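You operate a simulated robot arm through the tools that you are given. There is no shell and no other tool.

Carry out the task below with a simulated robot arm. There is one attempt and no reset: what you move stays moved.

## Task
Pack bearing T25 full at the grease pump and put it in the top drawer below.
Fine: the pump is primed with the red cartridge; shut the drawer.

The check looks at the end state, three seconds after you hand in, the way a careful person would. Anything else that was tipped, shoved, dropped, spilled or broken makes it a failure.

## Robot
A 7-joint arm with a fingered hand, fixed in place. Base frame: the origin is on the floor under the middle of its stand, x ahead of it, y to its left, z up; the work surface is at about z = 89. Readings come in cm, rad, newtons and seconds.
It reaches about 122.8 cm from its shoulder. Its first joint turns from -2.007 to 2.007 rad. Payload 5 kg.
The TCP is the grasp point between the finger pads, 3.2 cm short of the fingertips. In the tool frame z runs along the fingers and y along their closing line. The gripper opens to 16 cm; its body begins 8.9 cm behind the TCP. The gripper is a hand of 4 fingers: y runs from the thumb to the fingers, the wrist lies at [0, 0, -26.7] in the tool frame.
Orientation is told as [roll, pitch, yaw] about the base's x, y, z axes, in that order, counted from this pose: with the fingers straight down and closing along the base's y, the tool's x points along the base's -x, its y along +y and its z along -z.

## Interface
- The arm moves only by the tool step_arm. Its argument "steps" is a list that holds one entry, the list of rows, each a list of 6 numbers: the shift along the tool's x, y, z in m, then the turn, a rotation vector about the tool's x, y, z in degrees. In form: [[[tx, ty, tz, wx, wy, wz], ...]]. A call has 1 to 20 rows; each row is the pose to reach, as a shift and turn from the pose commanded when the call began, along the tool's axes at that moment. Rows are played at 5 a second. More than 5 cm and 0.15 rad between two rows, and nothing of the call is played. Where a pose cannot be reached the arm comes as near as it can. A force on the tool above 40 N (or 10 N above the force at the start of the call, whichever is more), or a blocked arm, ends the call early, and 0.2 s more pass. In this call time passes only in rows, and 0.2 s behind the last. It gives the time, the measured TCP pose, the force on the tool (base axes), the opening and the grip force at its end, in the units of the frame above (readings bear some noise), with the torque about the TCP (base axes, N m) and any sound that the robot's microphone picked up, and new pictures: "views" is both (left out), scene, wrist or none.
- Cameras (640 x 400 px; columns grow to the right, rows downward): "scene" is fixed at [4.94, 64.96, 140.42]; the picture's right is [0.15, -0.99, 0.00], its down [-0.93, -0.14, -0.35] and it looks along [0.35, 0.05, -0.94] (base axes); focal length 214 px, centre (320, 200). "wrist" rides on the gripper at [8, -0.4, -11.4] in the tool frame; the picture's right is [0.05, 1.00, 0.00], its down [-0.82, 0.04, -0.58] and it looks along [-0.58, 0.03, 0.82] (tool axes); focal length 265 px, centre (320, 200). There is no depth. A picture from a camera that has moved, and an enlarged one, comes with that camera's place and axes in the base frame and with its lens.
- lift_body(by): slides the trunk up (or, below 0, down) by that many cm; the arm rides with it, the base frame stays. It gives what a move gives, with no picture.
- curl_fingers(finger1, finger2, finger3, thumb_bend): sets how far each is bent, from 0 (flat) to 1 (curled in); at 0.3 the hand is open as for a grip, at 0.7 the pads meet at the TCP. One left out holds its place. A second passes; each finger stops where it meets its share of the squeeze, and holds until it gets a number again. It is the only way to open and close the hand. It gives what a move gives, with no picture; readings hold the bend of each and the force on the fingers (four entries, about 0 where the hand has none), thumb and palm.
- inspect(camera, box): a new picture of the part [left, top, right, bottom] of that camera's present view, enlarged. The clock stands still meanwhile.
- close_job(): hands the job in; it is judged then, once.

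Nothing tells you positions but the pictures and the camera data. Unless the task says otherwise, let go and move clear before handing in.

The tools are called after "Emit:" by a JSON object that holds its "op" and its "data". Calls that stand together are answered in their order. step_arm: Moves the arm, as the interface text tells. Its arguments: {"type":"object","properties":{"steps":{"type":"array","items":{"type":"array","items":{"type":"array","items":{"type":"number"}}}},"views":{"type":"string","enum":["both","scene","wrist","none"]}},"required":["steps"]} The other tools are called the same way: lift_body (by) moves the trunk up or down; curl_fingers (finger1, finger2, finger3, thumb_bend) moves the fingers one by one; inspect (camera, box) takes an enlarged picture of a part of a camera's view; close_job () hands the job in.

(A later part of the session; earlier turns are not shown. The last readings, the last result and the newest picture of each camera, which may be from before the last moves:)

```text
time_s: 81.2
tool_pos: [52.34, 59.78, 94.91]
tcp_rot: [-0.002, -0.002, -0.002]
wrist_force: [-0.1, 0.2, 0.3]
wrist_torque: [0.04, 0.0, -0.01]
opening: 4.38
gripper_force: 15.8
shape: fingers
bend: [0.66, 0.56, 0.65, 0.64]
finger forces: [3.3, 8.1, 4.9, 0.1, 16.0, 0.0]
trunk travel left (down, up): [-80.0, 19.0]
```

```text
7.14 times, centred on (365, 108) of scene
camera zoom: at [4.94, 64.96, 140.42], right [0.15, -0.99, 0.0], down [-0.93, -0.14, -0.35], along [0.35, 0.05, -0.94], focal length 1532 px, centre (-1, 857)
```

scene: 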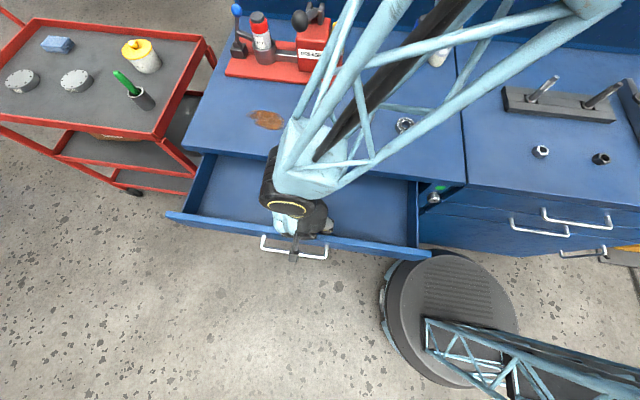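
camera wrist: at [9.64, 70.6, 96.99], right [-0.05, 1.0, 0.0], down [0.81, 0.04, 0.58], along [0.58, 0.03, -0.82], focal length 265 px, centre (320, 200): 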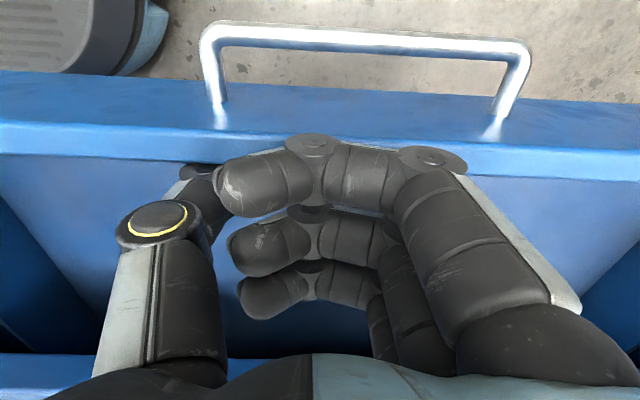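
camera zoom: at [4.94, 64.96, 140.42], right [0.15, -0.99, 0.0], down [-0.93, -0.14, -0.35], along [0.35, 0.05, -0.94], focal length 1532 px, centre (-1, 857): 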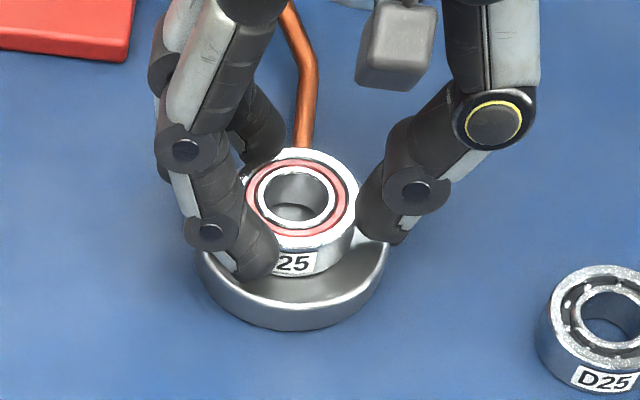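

All fingers grip the ring. I'll lift slowly and check it stays level.

Emit:
{"op": "step_arm", "data": {"steps": [[[0, 0, -0.01, 0, 0, 0], [0, 0, -0.02, 0, 0, 0], [0, 0, -0.04, 0, 0, 0], [0, 0, -0.065, 0, 0, 0], [0, 0, -0.09, 0, 0, 0], [0, 0, -0.09, 0, 0, 0]]], "views": "none"}}

Emit:
{"op": "inspect", "data": {"camera": "wrist", "box": [200, 80, 460, 260]}}

Emit:
{"op": "inspect", "data": {"camera": "scene", "box": [320, 50, 420, 130]}}

```text
time_s: 82.6
tool_pos: [52.64, 59.59, 103.85]
tcp_rot: [-0.001, -0.002, -0.002]
wrist_force: [0.9, -0.2, -1.7]
wrist_torque: [0.01, 0.02, 0.0]
opening: 4.37
gripper_force: 16.6
shape: fingers
bend: [0.66, 0.56, 0.65, 0.64]
finger forces: [3.2, 8.1, 5.0, 0.0, 16.2, 0.1]
trunk travel left (down, up): [-80.0, 19.0]
```

```text
2.22 times, centred on (330, 170) of wrist
camera zoom: at [44.47, 59.17, 115.15], right [-0.05, 1.0, 0.0], down [0.81, 0.04, 0.58], along [0.58, 0.03, -0.82], focal length 590 px, centre (298, 267)
```

zoom: 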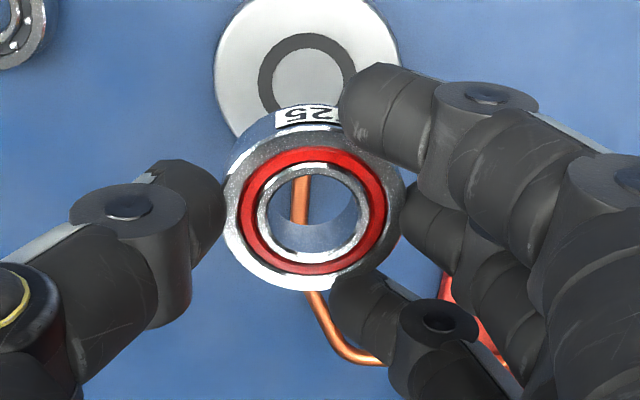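

```text
5.00 times, centred on (370, 90) of scene
camera zoom: at [4.94, 64.96, 140.42], right [0.15, -0.99, 0.0], down [-0.93, -0.14, -0.35], along [0.35, 0.05, -0.94], focal length 1072 px, centre (70, 750)
```

zoom: 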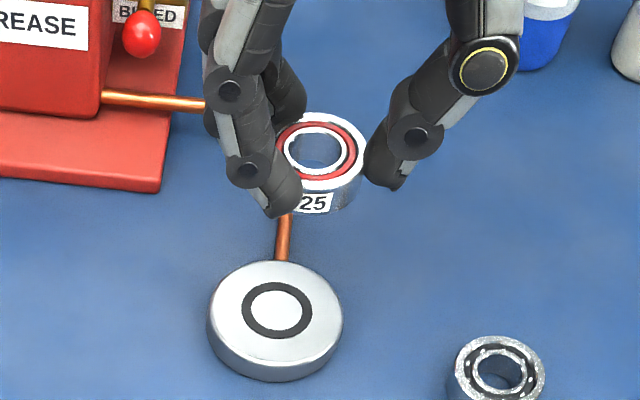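

T25 is held securely and packed full; the puck is clean. I'll carry it over the open drawer.

Emit:
{"op": "step_arm", "data": {"steps": [[[0.02, 0.005, 0, 0, 0, 0], [0.05, 0.015, 0, 0, 0, 0], [0.08, 0.025, 0, 0, 0, 0], [0.11, 0.035, 0, 0, 0, 0], [0.14, 0.045, 0, 0, 0, 0], [0.17, 0.055, 0, 0, 0, 0], [0.2, 0.065, 0, 0, 0, 0], [0.23, 0.075, 0, 0, 0, 0], [0.26, 0.08, 0, 0, 0, 0], [0.271, 0.084, 0, 0, 0, 0], [0.271, 0.084, 0, 0, 0, 0]]], "views": "both"}}

```text
time_s: 85.0
tool_pos: [25.03, 68.27, 104.05]
tcp_rot: [-0.002, -0.004, -0.001]
wrist_force: [-1.1, -0.4, -0.6]
wrist_torque: [0.03, -0.01, 0.01]
opening: 4.31
gripper_force: 16.0
shape: fingers
bend: [0.66, 0.56, 0.65, 0.64]
finger forces: [3.4, 8.1, 5.1, 0.0, 15.8, 0.0]
trunk travel left (down, up): [-80.0, 19.0]
camera wrist: at [17.07, 67.88, 115.31], right [-0.05, 1.0, 0.0], down [0.81, 0.04, 0.58], along [0.58, 0.03, -0.81], focal length 265 px, centre (320, 200)
```

scene: 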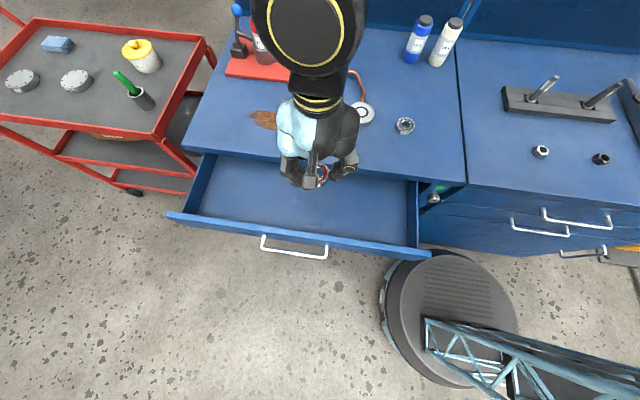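
wrist: 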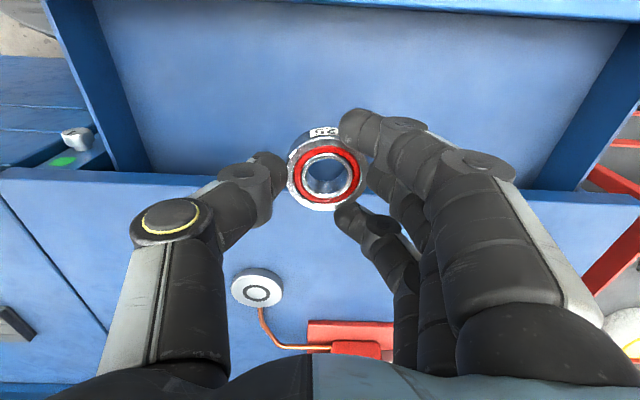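

The bearing hangs above the middle of the drawer opening. I'll lower into the drawer and check clearances before contact.

Emit:
{"op": "step_arm", "data": {"steps": [[[-0.01, 0, 0.03, 0, 0, 0], [-0.01, 0, 0.06, 0, 0, 0], [-0.01, 0, 0.09, 0, 0, 0], [-0.01, 0, 0.12, 0, 0, 0], [-0.01, 0, 0.15, 0, 0, 0], [-0.01, 0, 0.18, 0, 0, 0], [-0.01, 0, 0.2, 0, 0, 0], [-0.01, 0, 0.2, 0, 0, 0]]], "views": "both"}}

Emit:
{"op": "inspect", "data": {"camera": "scene", "box": [220, 120, 420, 260]}}

```text
time_s: 86.8
tool_pos: [26.24, 68.27, 83.95]
tcp_rot: [0.0, -0.004, -0.001]
wrist_force: [1.3, -1.1, -1.8]
wrist_torque: [-0.01, -0.04, -0.04]
opening: 4.36
gripper_force: 16.7
shape: fingers
bend: [0.66, 0.56, 0.65, 0.64]
finger forces: [3.4, 8.0, 5.3, 0.0, 15.8, 0.0]
trunk travel left (down, up): [-80.0, 19.0]
camera wrist: at [18.13, 67.74, 95.3], right [-0.05, 1.0, 0.0], down [0.81, 0.04, 0.58], along [0.58, 0.03, -0.81], focal length 265 px, centre (320, 200)
```

scene: 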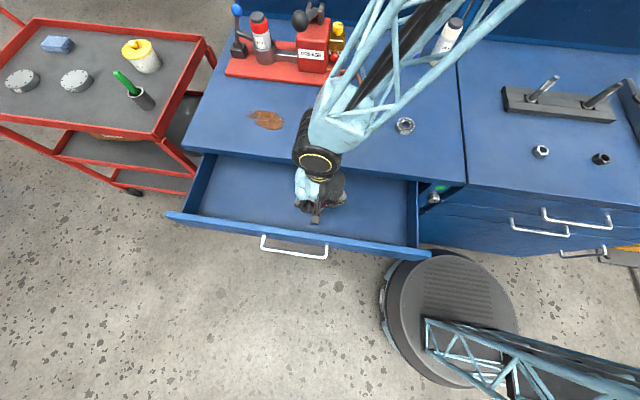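
wrist: 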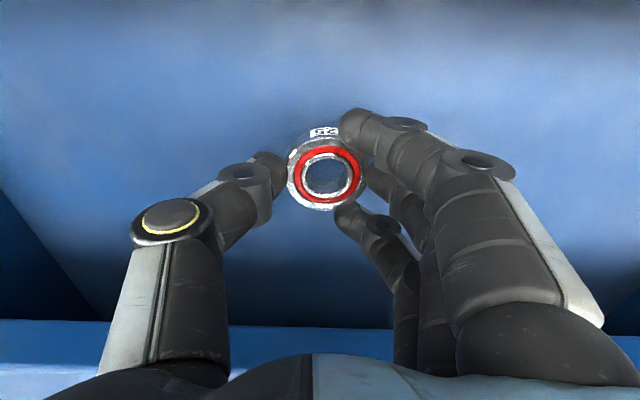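

```text
2.86 times, centred on (320, 190) of scene
camera zoom: at [4.94, 64.96, 140.42], right [0.15, -0.99, 0.0], down [-0.93, -0.14, -0.35], along [0.35, 0.05, -0.94], focal length 613 px, centre (320, 229)
```

zoom: 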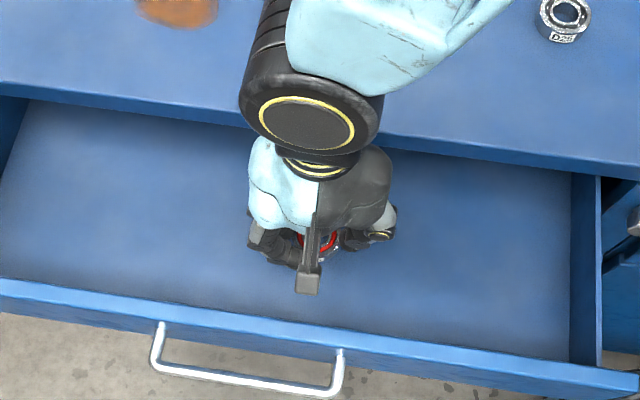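

Good clearance all around. I'll creep down toward the drawer floor.

Emit:
{"op": "step_arm", "data": {"steps": [[[0, 0, 0.007, 0, 0, 0], [0, 0, 0.014, 0, 0, 0], [0, 0, 0.02, 0, 0, 0], [0, 0, 0.02, 0, 0, 0]]], "views": "none"}}

Emit:
{"op": "step_arm", "data": {"steps": [[[0, 0, 0.003, 0, 0, 0], [0, 0, 0.006, 0, 0, 0], [0, 0, 0.009, 0, 0, 0], [0, 0, 0.009, 0, 0, 0]]], "views": "wrist"}}

```text
time_s: 87.8
tool_pos: [26.39, 68.14, 81.86]
tcp_rot: [-0.001, -0.003, 0.0]
wrist_force: [0.4, 0.0, -2.0]
wrist_torque: [-0.01, 0.01, -0.04]
opening: 4.33
gripper_force: 16.3
shape: fingers
bend: [0.66, 0.56, 0.65, 0.64]
finger forces: [3.4, 8.1, 5.3, 0.1, 15.7, 0.0]
trunk travel left (down, up): [-80.0, 19.0]
```

```text
time_s: 88.8
tool_pos: [26.33, 68.17, 80.82]
tcp_rot: [-0.003, -0.003, -0.002]
wrist_force: [-0.1, 0.2, -1.7]
wrist_torque: [0.04, -0.02, 0.01]
opening: 4.34
gripper_force: 15.9
shape: fingers
bend: [0.66, 0.56, 0.65, 0.64]
finger forces: [3.4, 8.0, 5.3, 0.0, 15.8, 0.1]
trunk travel left (down, up): [-80.0, 19.0]
camera wrist: at [18.37, 67.79, 92.29], right [-0.05, 1.0, 0.0], down [0.81, 0.04, 0.58], along [0.58, 0.03, -0.81], focal length 265 px, centre (320, 200)
```

wrist: 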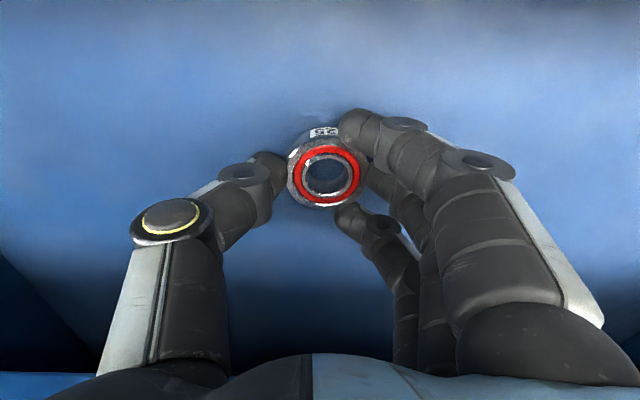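

No contact yet. I'll continue in small steps.

Emit:
{"op": "step_arm", "data": {"steps": [[[0, 0, 0.003, 0, 0, 0], [0, 0, 0.006, 0, 0, 0], [0, 0, 0.008, 0, 0, 0], [0, 0, 0.008, 0, 0, 0]]], "views": "none"}}

Emit:
{"op": "step_arm", "data": {"steps": [[[0, 0, 0.002, 0, 0, 0], [0, 0, 0.004, 0, 0, 0], [0, 0, 0.006, 0, 0, 0], [0, 0, 0.006, 0, 0, 0]]], "views": "wrist"}}

```text
time_s: 89.8
tool_pos: [26.42, 68.05, 80.24]
tcp_rot: [-0.001, -0.003, -0.001]
wrist_force: [0.9, -0.6, 5.4]
wrist_torque: [0.15, -0.05, -0.01]
opening: 4.35
gripper_force: 16.8
shape: fingers
bend: [0.66, 0.56, 0.65, 0.64]
finger forces: [3.5, 7.9, 5.9, 0.0, 16.7, 0.0]
trunk travel left (down, up): [-80.0, 19.0]
```

```text
time_s: 90.7
tool_pos: [26.36, 68.34, 80.09]
tcp_rot: [0.006, -0.006, -0.001]
wrist_force: [-0.6, -5.7, 26.3]
wrist_torque: [-0.17, 0.0, 0.01]
opening: 4.24
gripper_force: 22.4
shape: fingers
bend: [0.68, 0.59, 0.67, 0.65]
finger forces: [4.9, 11.0, 7.5, 0.1, 21.6, 0.0]
trunk travel left (down, up): [-80.0, 19.0]
stopped in row 4: the force on the tool passed its limit at 41 N (the readings are from after the stop); the commanded pose is now the measured one
camera wrist: at [18.36, 67.9, 91.34], right [-0.05, 1.0, 0.0], down [0.81, 0.04, 0.58], along [0.58, 0.03, -0.81], focal length 265 px, centre (320, 200)
```

wrist: 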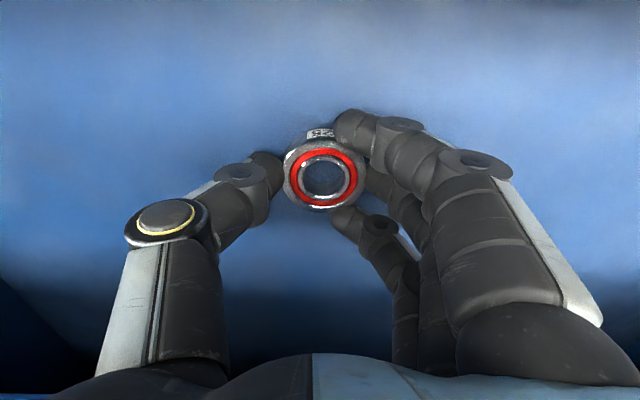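

The floor was reached and the last step pressed a bit hard. I'll ease up a few millimetres before releasing.

Emit:
{"op": "step_arm", "data": {"steps": [[[0, 0, -0.002, 0, 0, 0], [0, 0, -0.004, 0, 0, 0], [0, 0, -0.004, 0, 0, 0]]], "views": "none"}}

Emit:
{"op": "inspect", "data": {"camera": "wrist", "box": [200, 80, 460, 260]}}

```text
time_s: 91.5
tool_pos: [26.29, 68.3, 80.11]
tcp_rot: [0.002, -0.004, -0.002]
wrist_force: [1.8, -0.1, 5.0]
wrist_torque: [0.16, -0.07, -0.03]
opening: 4.29
gripper_force: 18.6
shape: fingers
bend: [0.67, 0.57, 0.66, 0.65]
finger forces: [4.6, 8.6, 8.6, 0.0, 16.2, 0.1]
trunk travel left (down, up): [-80.0, 19.0]
```

```text
2.22 times, centred on (330, 170) of wrist
camera zoom: at [18.33, 67.8, 91.45], right [-0.05, 1.0, 0.0], down [0.81, 0.04, 0.58], along [0.58, 0.03, -0.81], focal length 590 px, centre (298, 267)
```

zoom: 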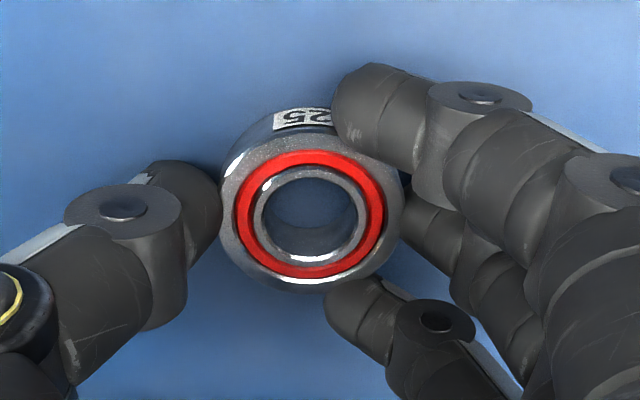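

Light contact with the floor remains. I'll raise 1 mm more, relax the grip, and then open.

Emit:
{"op": "step_arm", "data": {"steps": [[[0, 0, -0.001, 0, 0, 0], [0, 0, -0.001, 0, 0, 0]]], "views": "none"}}

Emit:
{"op": "curl_fingers", "data": {"finger1": 0.63, "finger2": 0.57, "finger3": 0.63, "thumb_bend": 0.62}}

Emit:
{"op": "curl_fingers", "data": {"finger1": 0.52, "finger2": 0.48, "finger3": 0.52, "thumb_bend": 0.52}}

Emit:
{"op": "inspect", "data": {"camera": "wrist", "box": [200, 80, 460, 260]}}

```text
time_s: 92.1
tool_pos: [26.31, 68.34, 80.24]
tcp_rot: [0.003, -0.003, -0.001]
wrist_force: [0.3, -0.1, -0.3]
wrist_torque: [0.0, -0.01, 0.01]
opening: 4.28
gripper_force: 18.0
shape: fingers
bend: [0.67, 0.57, 0.65, 0.65]
finger forces: [5.0, 8.0, 7.8, 0.0, 15.6, 0.0]
trunk travel left (down, up): [-80.0, 19.0]
```

```text
time_s: 93.1
tool_pos: [26.46, 68.47, 80.27]
tcp_rot: [0.003, -0.004, -0.003]
wrist_force: [0.3, -0.4, 0.2]
wrist_torque: [0.03, 0.02, 0.01]
opening: 4.7
gripper_force: 3.7
shape: fingers
bend: [0.63, 0.55, 0.63, 0.61]
finger forces: [0.5, 1.9, 2.4, 0.0, 2.2, 0.0]
trunk travel left (down, up): [-80.0, 19.0]
```

```text
time_s: 94.1
tool_pos: [26.43, 68.48, 80.27]
tcp_rot: [0.004, -0.003, -0.002]
wrist_force: [-0.4, 0.5, -0.5]
wrist_torque: [0.01, 0.01, 0.01]
opening: 8.26
gripper_force: 0.1
shape: fingers
bend: [0.52, 0.48, 0.52, 0.52]
finger forces: [0.0, 0.1, 0.1, 0.0, 0.0, 0.0]
trunk travel left (down, up): [-80.0, 19.0]
```

```text
2.22 times, centred on (330, 170) of wrist
camera zoom: at [18.35, 67.91, 91.61], right [-0.05, 1.0, 0.0], down [0.81, 0.04, 0.58], along [0.58, 0.03, -0.81], focal length 590 px, centre (298, 267)
```

zoom: 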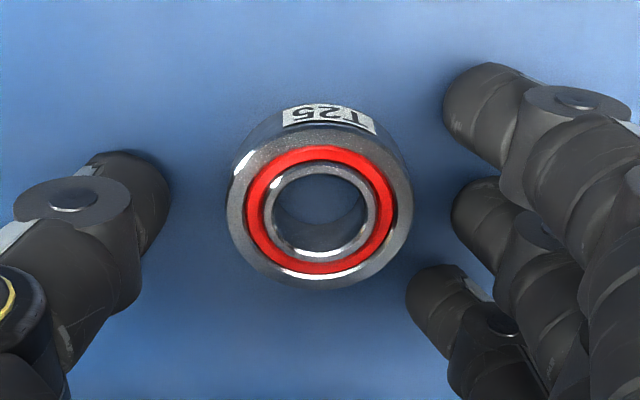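

T25 lies flat in the drawer, fully packed. I'll rise straight out, make a fist with the thumb hanging, and move toward the front panel's outer side to shut the drawer.

Emit:
{"op": "step_arm", "data": {"steps": [[[0, 0, -0.01, 0, 0, 0], [0, 0, -0.03, 0, 0, 0], [0, 0, -0.06, 0, 0, 0], [0, 0, -0.1, 0, 0, 0], [0, 0, -0.14, 0, 0, 0], [0, 0, -0.18, 0, 0, 0], [0, 0, -0.21, 0, 0, 0], [0, 0, -0.21, 0, 0, 0]]], "views": "both"}}

Emit:
{"op": "curl_fingers", "data": {"finger1": 1.0, "finger2": 1.0, "finger3": 1.0, "thumb_bend": 0.48}}

Emit:
{"op": "step_arm", "data": {"steps": [[[0.01, 0.04, 0, 0, 0, 0], [0.03, 0.08, 0, 0, 0, 0], [0.05, 0.12, 0, 0, 0, 0], [0.07, 0.16, 0, 0, 0, 0], [0.1, 0.19, 0, 0, 0, 0], [0.13, 0.2, 0, 0, 0, 0], [0.138, 0.2, 0, 0, 0, 0], [0.138, 0.2, 0, 0, 0, 0]]], "views": "both"}}

```text
time_s: 95.9
tool_pos: [26.36, 68.31, 101.43]
tcp_rot: [0.003, -0.004, -0.001]
wrist_force: [0.6, -0.5, 0.1]
wrist_torque: [0.0, -0.02, -0.01]
opening: 8.28
gripper_force: 0.1
shape: fingers
bend: [0.52, 0.48, 0.52, 0.52]
finger forces: [0.0, 0.0, 0.1, 0.0, 0.0, 0.1]
trunk travel left (down, up): [-80.0, 19.0]
camera wrist: at [18.3, 67.76, 112.62], right [-0.05, 1.0, 0.0], down [0.81, 0.04, 0.58], along [0.58, 0.03, -0.81], focal length 265 px, centre (320, 200)
```

scene: 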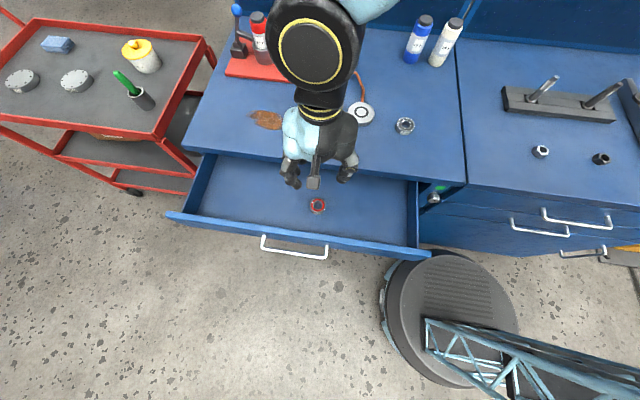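
wrist: 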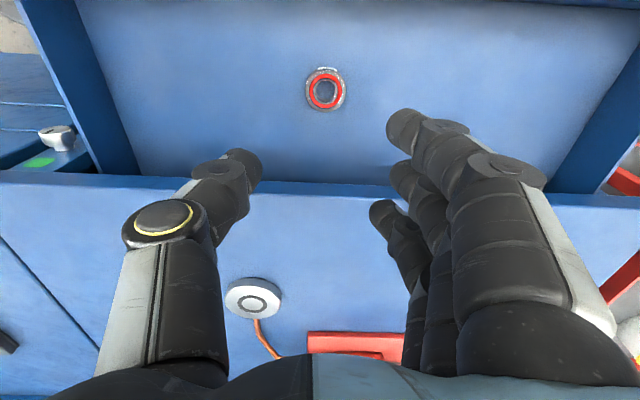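

```text
time_s: 96.9
tool_pos: [26.35, 68.19, 101.35]
tcp_rot: [0.002, -0.004, -0.001]
wrist_force: [0.3, 0.1, -0.2]
wrist_torque: [-0.02, -0.01, -0.01]
opening: 6.32
gripper_force: 0.2
shape: fingers
bend: [1.0, 1.0, 1.0, 0.48]
finger forces: [0.0, 0.0, 0.0, 0.1, 0.0, 0.1]
trunk travel left (down, up): [-80.0, 19.0]
```

```text
time_s: 98.7
tool_pos: [12.91, 88.46, 101.47]
tcp_rot: [0.002, -0.003, -0.002]
wrist_force: [-0.2, 0.5, -0.2]
wrist_torque: [0.0, 0.0, 0.0]
opening: 6.33
gripper_force: 0.1
shape: fingers
bend: [1.0, 1.0, 1.0, 0.48]
finger forces: [0.1, 0.0, 0.0, 0.0, 0.0, 0.0]
trunk travel left (down, up): [-80.0, 19.0]
camera wrist: at [4.74, 88.01, 112.79], right [-0.05, 1.0, 0.0], down [0.81, 0.04, 0.58], along [0.58, 0.03, -0.81], focal length 265 px, centre (320, 200)
```

scene: 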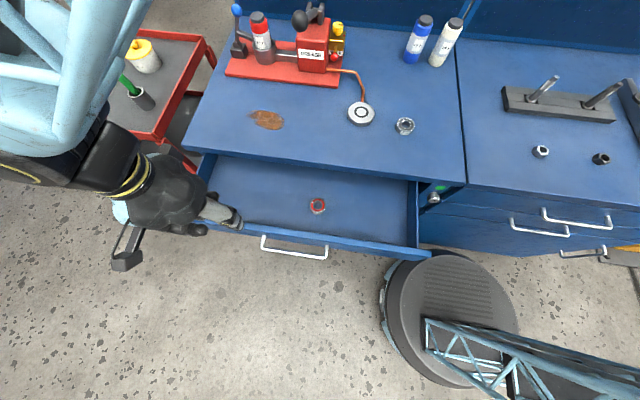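
wrist: 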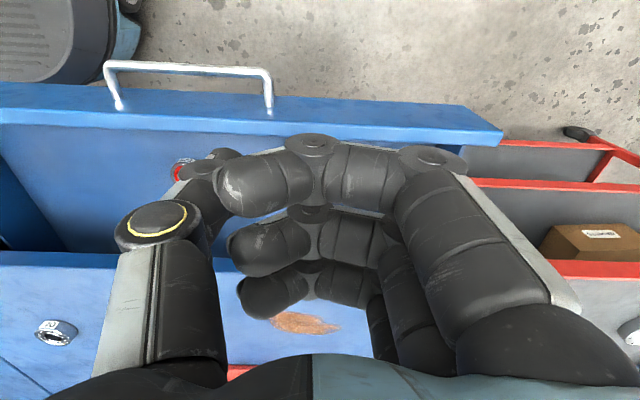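

The hand reaches this spot well, but the thumb would land on the handle, so I'll shift to y≈94 and lower the thumb just outside the front panel.

Emit:
{"op": "step_arm", "data": {"steps": [[[0.005, 0.03, 0.01, 0, 0, 0], [0.01, 0.06, 0.02, 0, 0, 0], [0.01, 0.06, 0.06, 0, 0, 0], [0.01, 0.06, 0.1, 0, 0, 0], [0.01, 0.06, 0.12, 0, 0, 0], [0.01, 0.06, 0.12, 0, 0, 0]]], "views": "both"}}

Emit:
{"op": "inspect", "data": {"camera": "scene", "box": [80, 130, 360, 300]}}

```text
time_s: 100.1
tool_pos: [12.01, 92.03, 89.92]
tcp_rot: [0.004, -0.004, -0.001]
wrist_force: [0.2, 0.5, 0.4]
wrist_torque: [0.03, -0.02, 0.02]
opening: 6.34
gripper_force: 0.0
shape: fingers
bend: [1.0, 1.0, 1.0, 0.48]
finger forces: [0.0, 0.0, 0.0, 0.0, 0.0, 0.0]
out of reach, approached as far as the arm can: row 3, 4, 5, 6
trunk travel left (down, up): [-80.0, 19.0]
camera wrist: at [4.02, 91.52, 101.22], right [-0.05, 1.0, 0.0], down [0.81, 0.04, 0.58], along [0.58, 0.03, -0.81], focal length 265 px, centre (320, 200)
```

scene: 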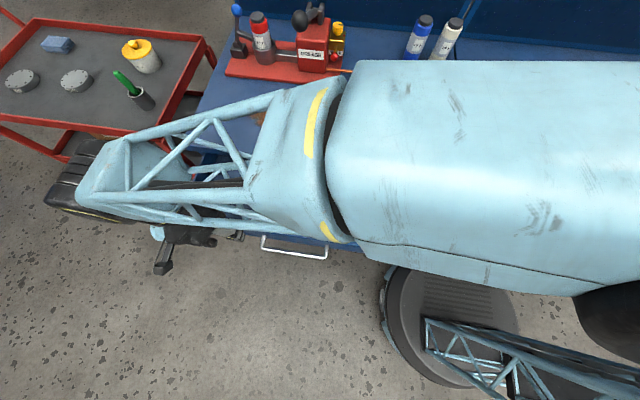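
wrist: 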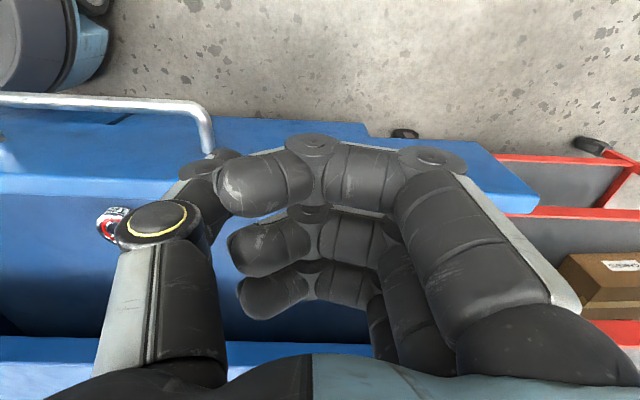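

```text
2.29 times, centred on (220, 215) of scene
camera zoom: at [4.94, 64.96, 140.42], right [0.15, -0.99, 0.0], down [-0.93, -0.14, -0.35], along [0.35, 0.05, -0.94], focal length 490 px, centre (549, 166)
```

zoom: 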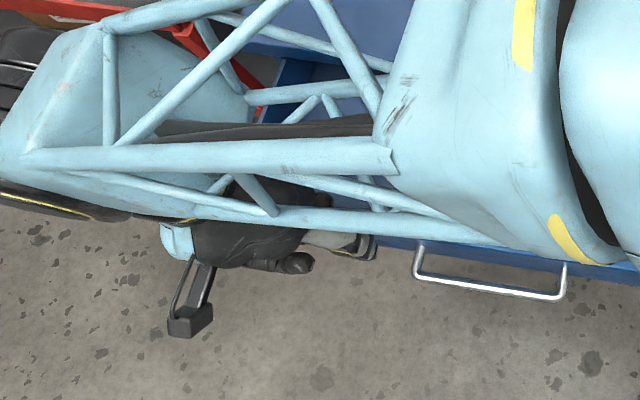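

The arm is at full stretch here. I'll raise the hand first, lower the trunk 18 cm to gain reach, then come down again.

Emit:
{"op": "step_arm", "data": {"steps": [[[0, 0, -0.04, 0, 0, 0], [0, 0, -0.08, 0, 0, 0], [0, 0, -0.12, 0, 0, 0], [0, 0, -0.16, 0, 0, 0], [0, 0, -0.19, 0, 0, 0], [0, 0, -0.19, 0, 0, 0]]], "views": "none"}}

Emit:
{"op": "lift_body", "data": {"by": -8}}

Emit:
{"op": "inspect", "data": {"camera": "scene", "box": [0, 0, 640, 400]}}

Emit:
{"op": "inspect", "data": {"camera": "wrist", "box": [0, 0, 640, 400]}}

```text
time_s: 101.5
tool_pos: [11.74, 92.0, 108.81]
tcp_rot: [0.0, -0.004, -0.001]
wrist_force: [0.1, 0.3, -0.1]
wrist_torque: [-0.01, -0.03, 0.03]
opening: 6.35
gripper_force: 0.1
shape: fingers
bend: [1.0, 1.0, 1.0, 0.48]
finger forces: [0.0, 0.1, 0.0, 0.0, 0.0, 0.1]
trunk travel left (down, up): [-80.0, 19.0]
```

```text
time_s: 102.6
tool_pos: [11.62, 91.9, 100.83]
tcp_rot: [0.003, -0.004, 0.0]
wrist_force: [0.7, -1.1, -0.3]
wrist_torque: [0.01, -0.02, -0.03]
opening: 6.35
gripper_force: 0.0
shape: fingers
bend: [1.0, 1.0, 1.0, 0.48]
finger forces: [0.1, 0.0, 0.1, 0.0, 0.1, 0.0]
trunk travel left (down, up): [-72.0, 27.0]
```

```text
1.00 times, centred on (320, 200) of scene (not enlarged: the box is as wide or as high as the picture)
camera zoom: at [4.94, 64.96, 140.42], right [0.15, -0.99, 0.0], down [-0.93, -0.14, -0.35], along [0.35, 0.05, -0.94], focal length 214 px, centre (320, 200)
```

zoom: 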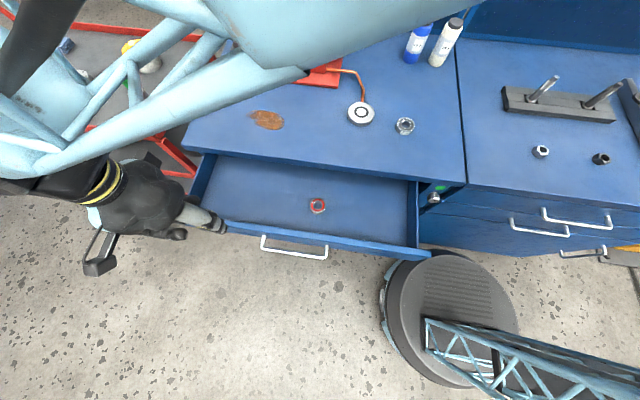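

```text
1.00 times, centred on (320, 200) of wrist (not enlarged: the box is as wide or as high as the picture)
camera zoom: at [3.65, 91.46, 112.2], right [-0.05, 1.0, 0.0], down [0.81, 0.04, 0.58], along [0.58, 0.03, -0.81], focal length 265 px, centre (320, 200)
```

zoom: 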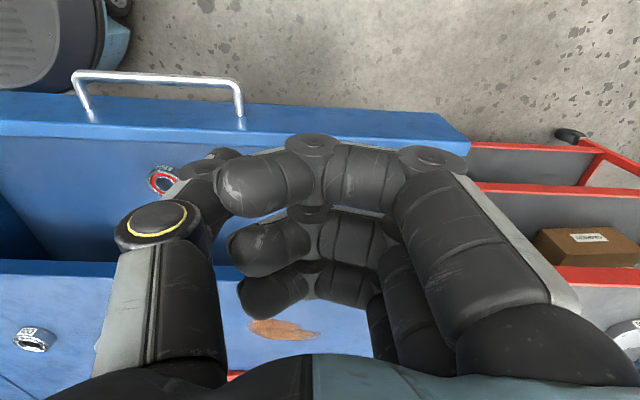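

The lower trunk works and the path is clear. I'll lower the trunk another 6 cm, then bring the thumb down in front of the panel.

Emit:
{"op": "lift_body", "data": {"by": -6}}

Emit:
{"op": "step_arm", "data": {"steps": [[[0, 0, 0.02, 0, 0, 0], [0, 0, 0.04, 0, 0, 0], [0, 0, 0.06, 0, 0, 0], [0, 0, 0.06, 0, 0, 0]]], "views": "both"}}

Emit:
{"op": "inspect", "data": {"camera": "scene", "box": [80, 130, 360, 300]}}

```text
time_s: 103.6
tool_pos: [11.79, 91.95, 94.93]
tcp_rot: [0.004, -0.004, -0.002]
wrist_force: [-0.4, 0.6, 0.0]
wrist_torque: [0.02, -0.03, 0.01]
opening: 6.35
gripper_force: 0.1
shape: fingers
bend: [1.0, 1.0, 1.0, 0.48]
finger forces: [0.0, 0.1, 0.0, 0.1, 0.1, 0.1]
trunk travel left (down, up): [-66.0, 33.0]
```

```text
time_s: 104.6
tool_pos: [11.63, 92.13, 88.87]
tcp_rot: [0.003, -0.005, -0.001]
wrist_force: [0.6, 0.3, 0.1]
wrist_torque: [0.02, -0.02, 0.01]
opening: 6.33
gripper_force: 0.1
shape: fingers
bend: [1.0, 1.0, 1.0, 0.48]
finger forces: [0.1, 0.0, 0.0, 0.1, 0.0, 0.0]
trunk travel left (down, up): [-66.0, 33.0]
camera wrist: at [3.62, 91.61, 100.14], right [-0.05, 1.0, 0.0], down [0.81, 0.04, 0.58], along [0.58, 0.03, -0.81], focal length 265 px, centre (320, 200)
```

scene: 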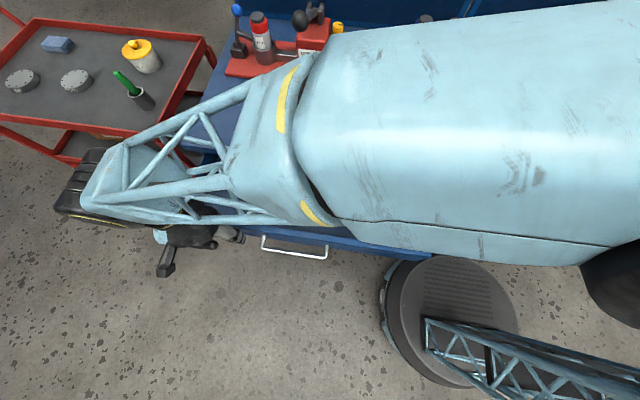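
wrist: 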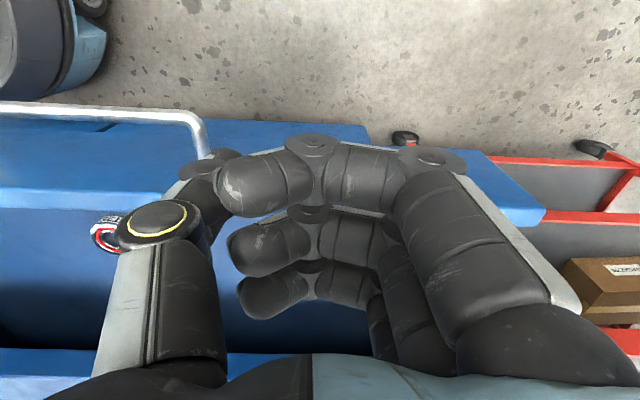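

```text
2.29 times, centred on (220, 215) of scene
camera zoom: at [4.94, 64.96, 140.42], right [0.15, -0.99, 0.0], down [-0.93, -0.14, -0.35], along [0.35, 0.05, -0.94], focal length 490 px, centre (549, 166)
```

zoom: 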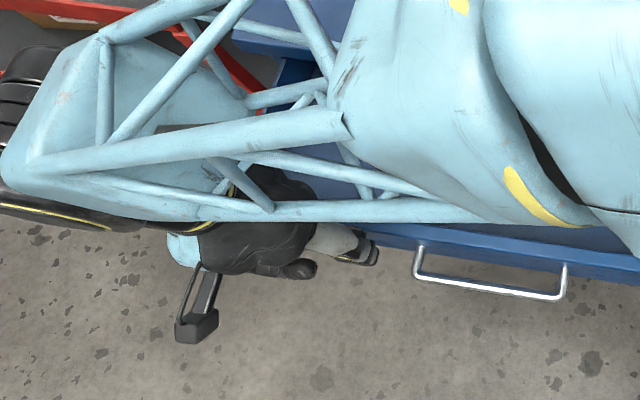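

The thumb hangs in front of the panel, left of the handle. I'll lower 3.4 cm and begin pushing the drawer shut gently.

Emit:
{"op": "step_arm", "data": {"steps": [[[0, 0.003, 0.015, 0, 0, 0], [0, 0.003, 0.034, 0, 0, 0], [0, 0.003, 0.034, 0, 0, 0]]], "views": "none"}}

Emit:
{"op": "step_arm", "data": {"steps": [[[-0.01, 0, 0, 0, 0, 0], [-0.02, 0, 0, 0, 0, 0], [-0.03, 0, 0, 0, 0, 0], [-0.04, 0, 0, 0, 0, 0], [-0.05, 0, 0, 0, 0, 0]]], "views": "both"}}

```text
time_s: 105.4
tool_pos: [11.89, 92.3, 85.37]
tcp_rot: [0.005, -0.004, -0.002]
wrist_force: [0.2, -0.6, -0.5]
wrist_torque: [-0.03, -0.03, -0.01]
opening: 6.35
gripper_force: 0.1
shape: fingers
bend: [1.0, 1.0, 1.0, 0.48]
finger forces: [0.0, 0.1, 0.0, 0.1, 0.0, 0.0]
trunk travel left (down, up): [-66.0, 33.0]
```

```text
time_s: 106.6
tool_pos: [17.01, 92.25, 85.6]
tcp_rot: [0.001, -0.005, -0.003]
wrist_force: [0.7, -0.7, -0.3]
wrist_torque: [-0.01, 0.01, -0.02]
opening: 6.35
gripper_force: 0.1
shape: fingers
bend: [1.0, 1.0, 1.0, 0.48]
finger forces: [0.0, 0.0, 0.0, 0.0, 0.0, 0.0]
trunk travel left (down, up): [-66.0, 33.0]
camera wrist: at [8.88, 91.74, 96.86], right [-0.05, 1.0, 0.0], down [0.81, 0.04, 0.58], along [0.58, 0.03, -0.81], focal length 265 px, centre (320, 200)
```

scene: 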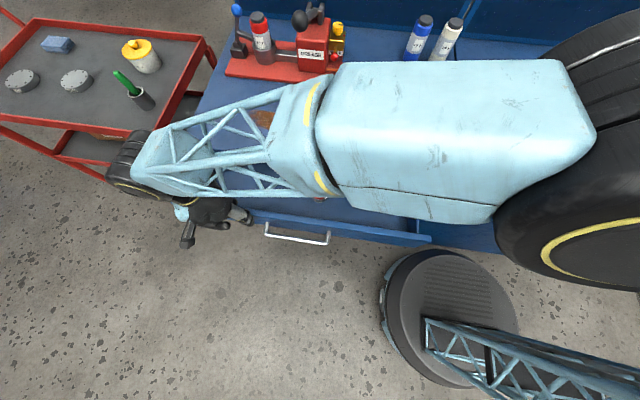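
wrist: 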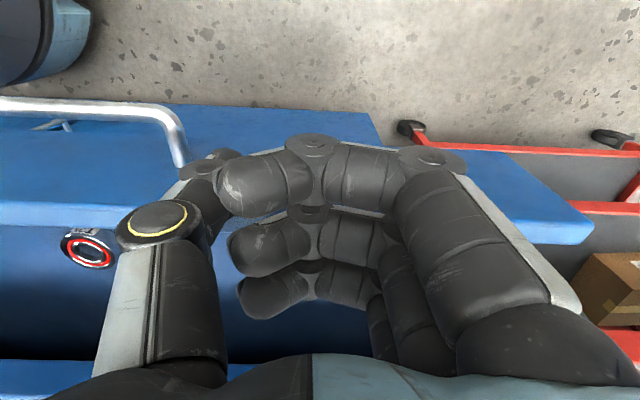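

The drawer is closing smoothly. I'll keep pushing.

Emit:
{"op": "step_arm", "data": {"steps": [[[-0.015, 0, 0, 0, 0, 0], [-0.03, 0, 0, 0, 0, 0], [-0.045, 0, 0, 0, 0, 0], [-0.06, 0, 0, 0, 0, 0], [-0.075, 0, 0, 0, 0, 0], [-0.09, 0, 0, 0, 0, 0], [-0.1, 0, 0, 0, 0, 0], [-0.11, 0, 0, 0, 0, 0]]], "views": "both"}}

```text
time_s: 108.4
tool_pos: [27.86, 92.09, 85.65]
tcp_rot: [0.004, -0.005, -0.003]
wrist_force: [-0.8, 0.0, -0.1]
wrist_torque: [0.01, 0.02, -0.01]
opening: 6.31
gripper_force: 0.1
shape: fingers
bend: [1.0, 1.0, 1.0, 0.48]
finger forces: [0.0, 0.0, 0.0, 0.1, 0.1, 0.0]
trunk travel left (down, up): [-66.0, 33.0]
camera wrist: at [19.82, 91.64, 96.98], right [-0.05, 1.0, 0.0], down [0.81, 0.04, 0.58], along [0.58, 0.03, -0.81], focal length 265 px, centre (320, 200)
```

scene: 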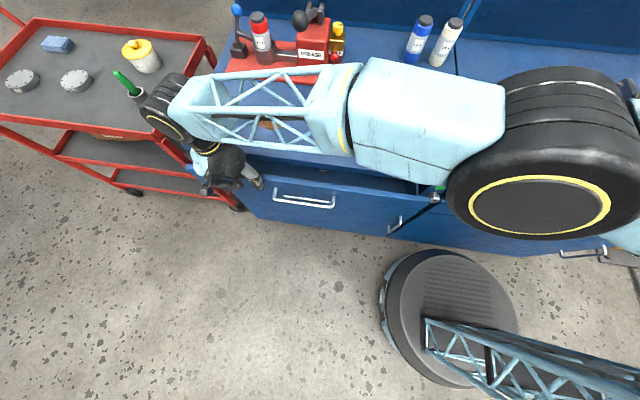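
wrist: 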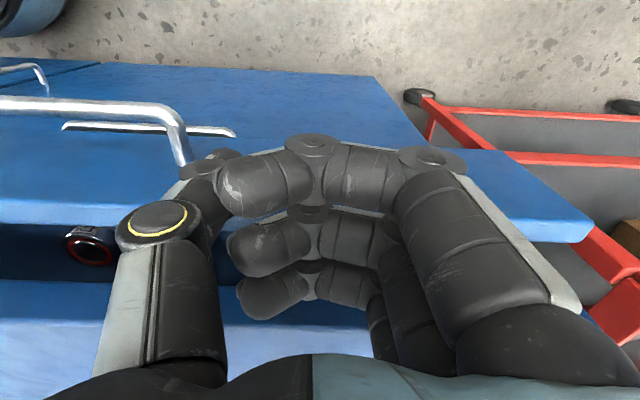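

About 6 cm remain, and going further like this would bring the fist against the bench lip. I'll back away, restore the trunk height, and finish by pushing the handle bar from in front with a tilted finger.

Emit:
{"op": "step_arm", "data": {"steps": [[[0.02, 0, 0, 0, 0, 0], [0.05, 0, 0, 0, 0, 0], [0.06, 0, -0.03, 0, 0, 0], [0.06, 0, -0.05, 0, 0, 0], [0.06, 0, -0.05, 0, 0, 0]]], "views": "none"}}

Emit:
{"op": "lift_body", "data": {"by": 14}}

Emit:
{"op": "inspect", "data": {"camera": "scene", "box": [0, 0, 640, 400]}}

```text
time_s: 109.6
tool_pos: [21.63, 92.31, 90.48]
tcp_rot: [0.004, -0.003, -0.003]
wrist_force: [-0.1, 0.4, 0.7]
wrist_torque: [0.0, -0.01, 0.0]
opening: 6.35
gripper_force: 0.1
shape: fingers
bend: [1.0, 1.0, 1.0, 0.48]
finger forces: [0.0, 0.0, 0.1, 0.0, 0.0, 0.0]
trunk travel left (down, up): [-66.0, 33.0]
```

```text
time_s: 111.3
tool_pos: [21.56, 92.39, 104.4]
tcp_rot: [0.002, -0.004, 0.0]
wrist_force: [-1.2, 0.1, 0.6]
wrist_torque: [0.01, -0.02, 0.0]
opening: 6.33
gripper_force: 0.0
shape: fingers
bend: [1.0, 1.0, 1.0, 0.48]
finger forces: [0.1, 0.0, 0.0, 0.1, 0.0, 0.0]
trunk travel left (down, up): [-80.0, 19.0]
```

```text
1.00 times, centred on (320, 200) of scene (not enlarged: the box is as wide or as high as the picture)
camera zoom: at [4.94, 64.96, 140.42], right [0.15, -0.99, 0.0], down [-0.93, -0.14, -0.35], along [0.35, 0.05, -0.94], focal length 214 px, centre (320, 200)
```

zoom: 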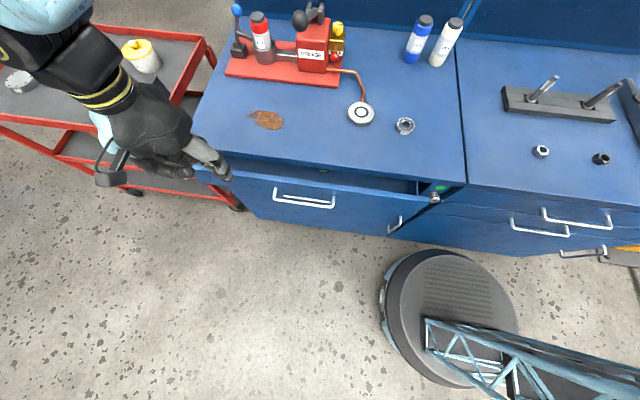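

The drawer is about 6 cm from shut. I'll extend only finger 3, return to y≈64.5, and tilt the hand as before.

Emit:
{"op": "curl_fingers", "data": {"finger1": 1.0, "finger2": 1.0, "finger3": 0.3, "thumb_bend": 0.3}}

Emit:
{"op": "step_arm", "data": {"steps": [[[0, -0.04, 0, 0, 0, 0], [0, -0.08, 0, 0, 0, 0], [0.005, -0.12, 0, 0, 0, 0], [0.01, -0.16, 0, 0, 0, 0], [0.015, -0.2, 0, 0, 0, 0], [0.02, -0.24, 0.02, 0, 0, 0], [0.025, -0.279, 0.04, 0, 0, 0], [0.025, -0.279, 0.06, 0, -7, 0], [0.025, -0.279, 0.06, 0, -14, 0], [0.025, -0.279, 0.06, 0, -20, 0], [0.025, -0.279, 0.06, 0, -20, 0]]], "views": "both"}}

```text
time_s: 112.3
tool_pos: [21.72, 92.44, 104.37]
tcp_rot: [0.004, -0.002, -0.003]
wrist_force: [0.2, -0.7, -0.1]
wrist_torque: [0.01, 0.0, -0.01]
opening: 7.79
gripper_force: 0.0
shape: fingers
bend: [1.0, 1.0, 0.3, 0.3]
finger forces: [0.0, 0.1, 0.1, 0.0, 0.0, 0.0]
trunk travel left (down, up): [-80.0, 19.0]
```

```text
time_s: 114.7
tool_pos: [19.23, 64.33, 98.39]
tcp_rot: [0.003, -0.354, -0.004]
wrist_force: [0.0, 0.4, -0.1]
wrist_torque: [0.06, 0.02, 0.0]
opening: 7.8
gripper_force: 0.0
shape: fingers
bend: [1.0, 1.0, 0.3, 0.3]
finger forces: [0.0, 0.0, 0.1, 0.0, 0.1, 0.0]
trunk travel left (down, up): [-80.0, 19.0]
camera wrist: at [7.82, 63.93, 106.24], right [-0.05, 1.0, -0.01], down [0.56, 0.04, 0.82], along [0.82, 0.03, -0.57], focal length 265 px, centre (320, 200)
```

scene: 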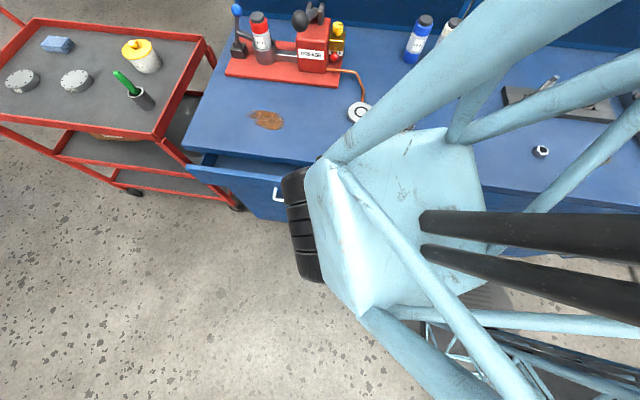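
wrist: 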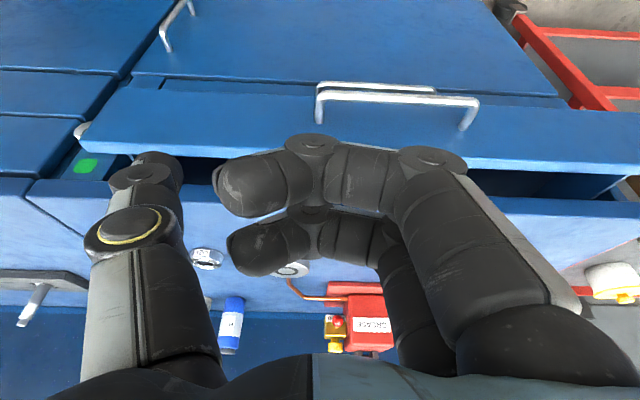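

I'll lower straight down in front of the handle bar.

Emit:
{"op": "step_arm", "data": {"steps": [[[0.0138, 0, 0.0329, 0, 0, 0], [0.0276, 0, 0.0658, 0, 0, 0], [0.0414, 0, 0.0987, 0, 0, 0], [0.0552, 0, 0.1316, 0, 0, 0], [0.0655, 0, 0.16, 0, 0, 0], [0.0709, 0, 0.1775, 0, 0, 0], [0.0709, 0, 0.1775, 0, 0, 0]]], "views": "both"}}

Emit:
{"op": "inspect", "data": {"camera": "scene", "box": [220, 130, 380, 250]}}

```text
time_s: 116.3
tool_pos: [18.58, 64.66, 79.17]
tcp_rot: [0.004, -0.351, -0.003]
wrist_force: [0.5, 0.7, -0.5]
wrist_torque: [0.02, 0.0, 0.01]
opening: 7.81
gripper_force: 0.0
shape: fingers
bend: [1.0, 1.0, 0.3, 0.3]
finger forces: [0.0, 0.1, 0.0, 0.0, 0.0, 0.1]
trunk travel left (down, up): [-80.0, 19.0]
camera wrist: at [7.18, 64.26, 87.03], right [-0.05, 1.0, -0.01], down [0.57, 0.04, 0.82], along [0.82, 0.03, -0.57], focal length 265 px, centre (320, 200)
```

scene: 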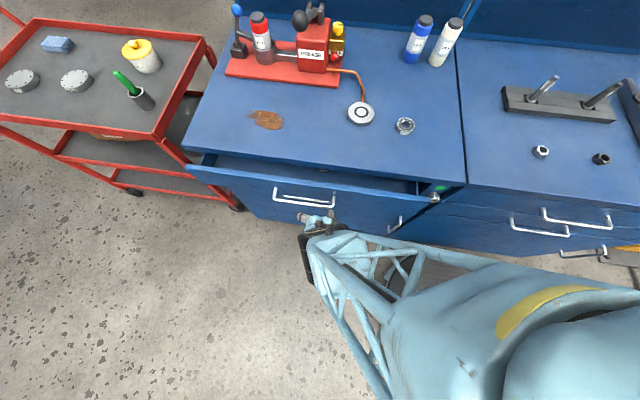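
wrist: 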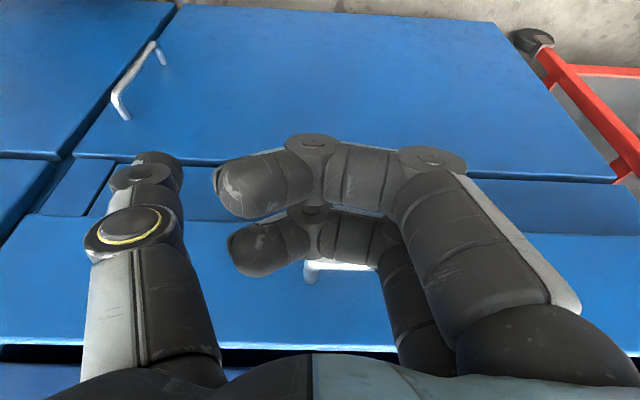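

```text
3.33 times, centred on (300, 190) of scene
camera zoom: at [4.94, 64.96, 140.42], right [0.15, -0.99, 0.0], down [-0.93, -0.14, -0.35], along [0.35, 0.05, -0.94], focal length 715 px, centre (387, 233)
```

zoom: 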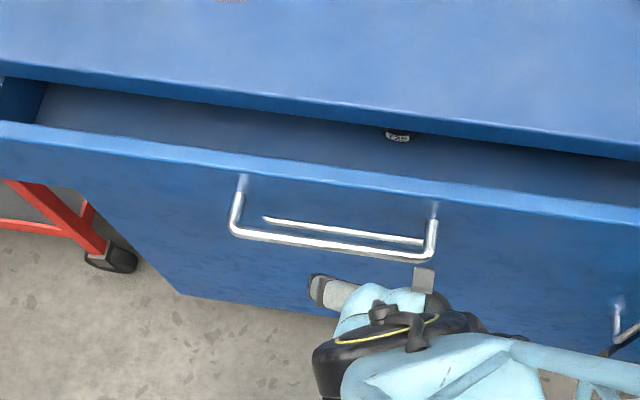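

T25 can be seen inside the drawer, and the finger is just ahead of the bar. I'll push forward gently.

Emit:
{"op": "step_arm", "data": {"steps": [[[-0.0094, 0, 0.0034, 0, 0, 0], [-0.0188, 0, 0.0069, 0, 0, 0], [-0.0282, 0, 0.0103, 0, 0, 0], [-0.0376, 0, 0.0138, 0, 0, 0], [-0.047, 0, 0.0172, 0, 0, 0], [-0.0563, 0, 0.0206, 0, 0, 0]]], "views": "both"}}

Emit:
{"op": "inspect", "data": {"camera": "scene", "box": [220, 130, 380, 250]}}

```text
time_s: 117.7
tool_pos: [24.8, 64.3, 79.12]
tcp_rot: [0.003, -0.356, -0.002]
wrist_force: [-0.4, 1.0, -0.7]
wrist_torque: [-0.02, 0.03, 0.04]
opening: 7.81
gripper_force: 0.0
shape: fingers
bend: [1.0, 1.0, 0.29, 0.3]
finger forces: [0.0, 0.0, 0.4, 0.0, 0.0, 0.0]
trunk travel left (down, up): [-80.0, 19.0]
camera wrist: at [13.33, 63.87, 87.12], right [-0.05, 1.0, -0.02], down [0.57, 0.04, 0.82], along [0.82, 0.03, -0.57], focal length 265 px, centre (320, 200)
```

scene: 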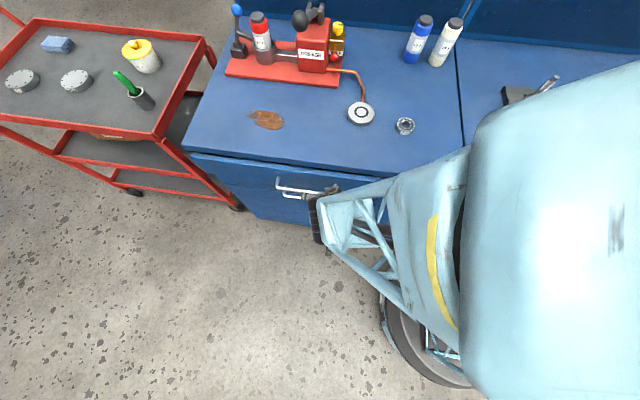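
wrist: 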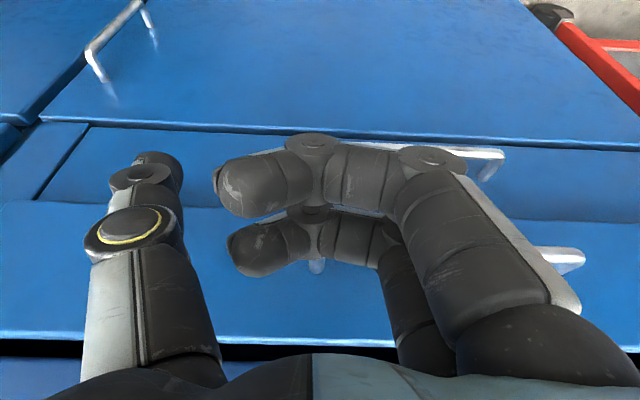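

```text
3.33 times, centred on (300, 190) of scene
camera zoom: at [4.94, 64.96, 140.42], right [0.15, -0.99, 0.0], down [-0.93, -0.14, -0.35], along [0.35, 0.05, -0.94], focal length 715 px, centre (387, 233)
```

zoom: 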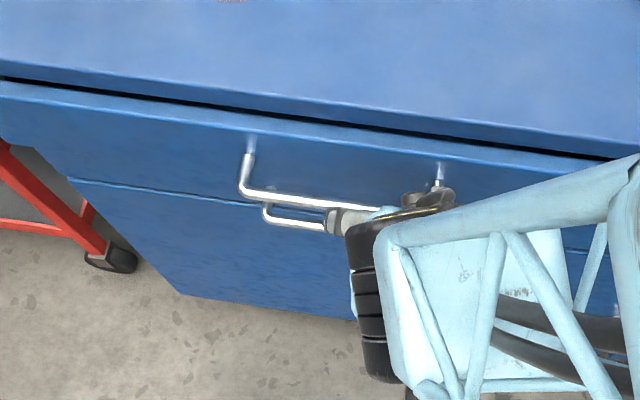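

About 2 cm remain. I'll push on in small steps until it seats.

Emit:
{"op": "step_arm", "data": {"steps": [[[-0.0047, 0, 0.0017, 0, 0, 0], [-0.0094, 0, 0.0034, 0, 0, 0], [-0.0141, 0, 0.0052, 0, 0, 0], [-0.0188, 0, 0.0069, 0, 0, 0]]], "views": "none"}}

Emit:
{"op": "inspect", "data": {"camera": "scene", "box": [180, 130, 380, 250]}}

```text
time_s: 118.7
tool_pos: [26.73, 64.47, 79.33]
tcp_rot: [0.003, -0.353, -0.001]
wrist_force: [-1.1, -0.2, -0.4]
wrist_torque: [-0.01, -0.01, 0.04]
opening: 7.83
gripper_force: 0.2
shape: fingers
bend: [1.0, 1.0, 0.3, 0.3]
finger forces: [0.0, 0.0, 0.6, 0.0, 0.0, 0.1]
trunk travel left (down, up): [-80.0, 19.0]
```

```text
3.20 times, centred on (280, 190) of scene
camera zoom: at [4.94, 64.96, 140.42], right [0.15, -0.99, 0.0], down [-0.93, -0.14, -0.35], along [0.35, 0.05, -0.94], focal length 686 px, centre (448, 232)
```

zoom: 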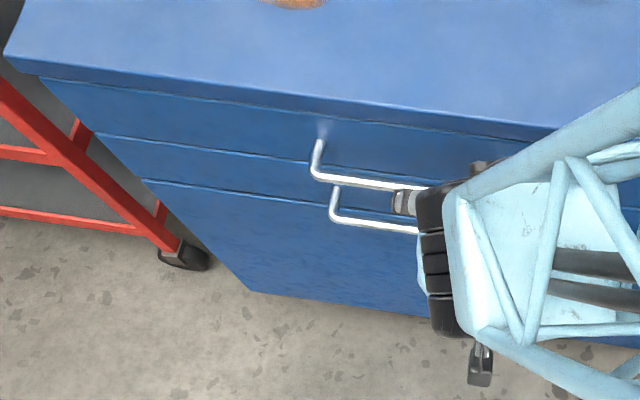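

It looks nearly flush with the lower drawer. I'll nudge until I feel the stop.

Emit:
{"op": "step_arm", "data": {"steps": [[[-0.002, 0, 0.0007, 0, 0, 0], [-0.004, 0, 0.0014, 0, 0, 0], [-0.006, 0, 0.0021, 0, 0, 0]]], "views": "none"}}

```text
time_s: 119.5
tool_pos: [27.09, 64.54, 79.12]
tcp_rot: [0.004, -0.353, 0.0]
wrist_force: [-15.9, -3.3, 0.6]
wrist_torque: [0.14, -0.12, 1.27]
opening: 7.8
gripper_force: 7.0
shape: fingers
bend: [1.0, 1.0, 0.3, 0.3]
finger forces: [0.1, 0.1, 14.7, 0.1, 0.0, 0.0]
trunk travel left (down, up): [-80.0, 19.0]
```

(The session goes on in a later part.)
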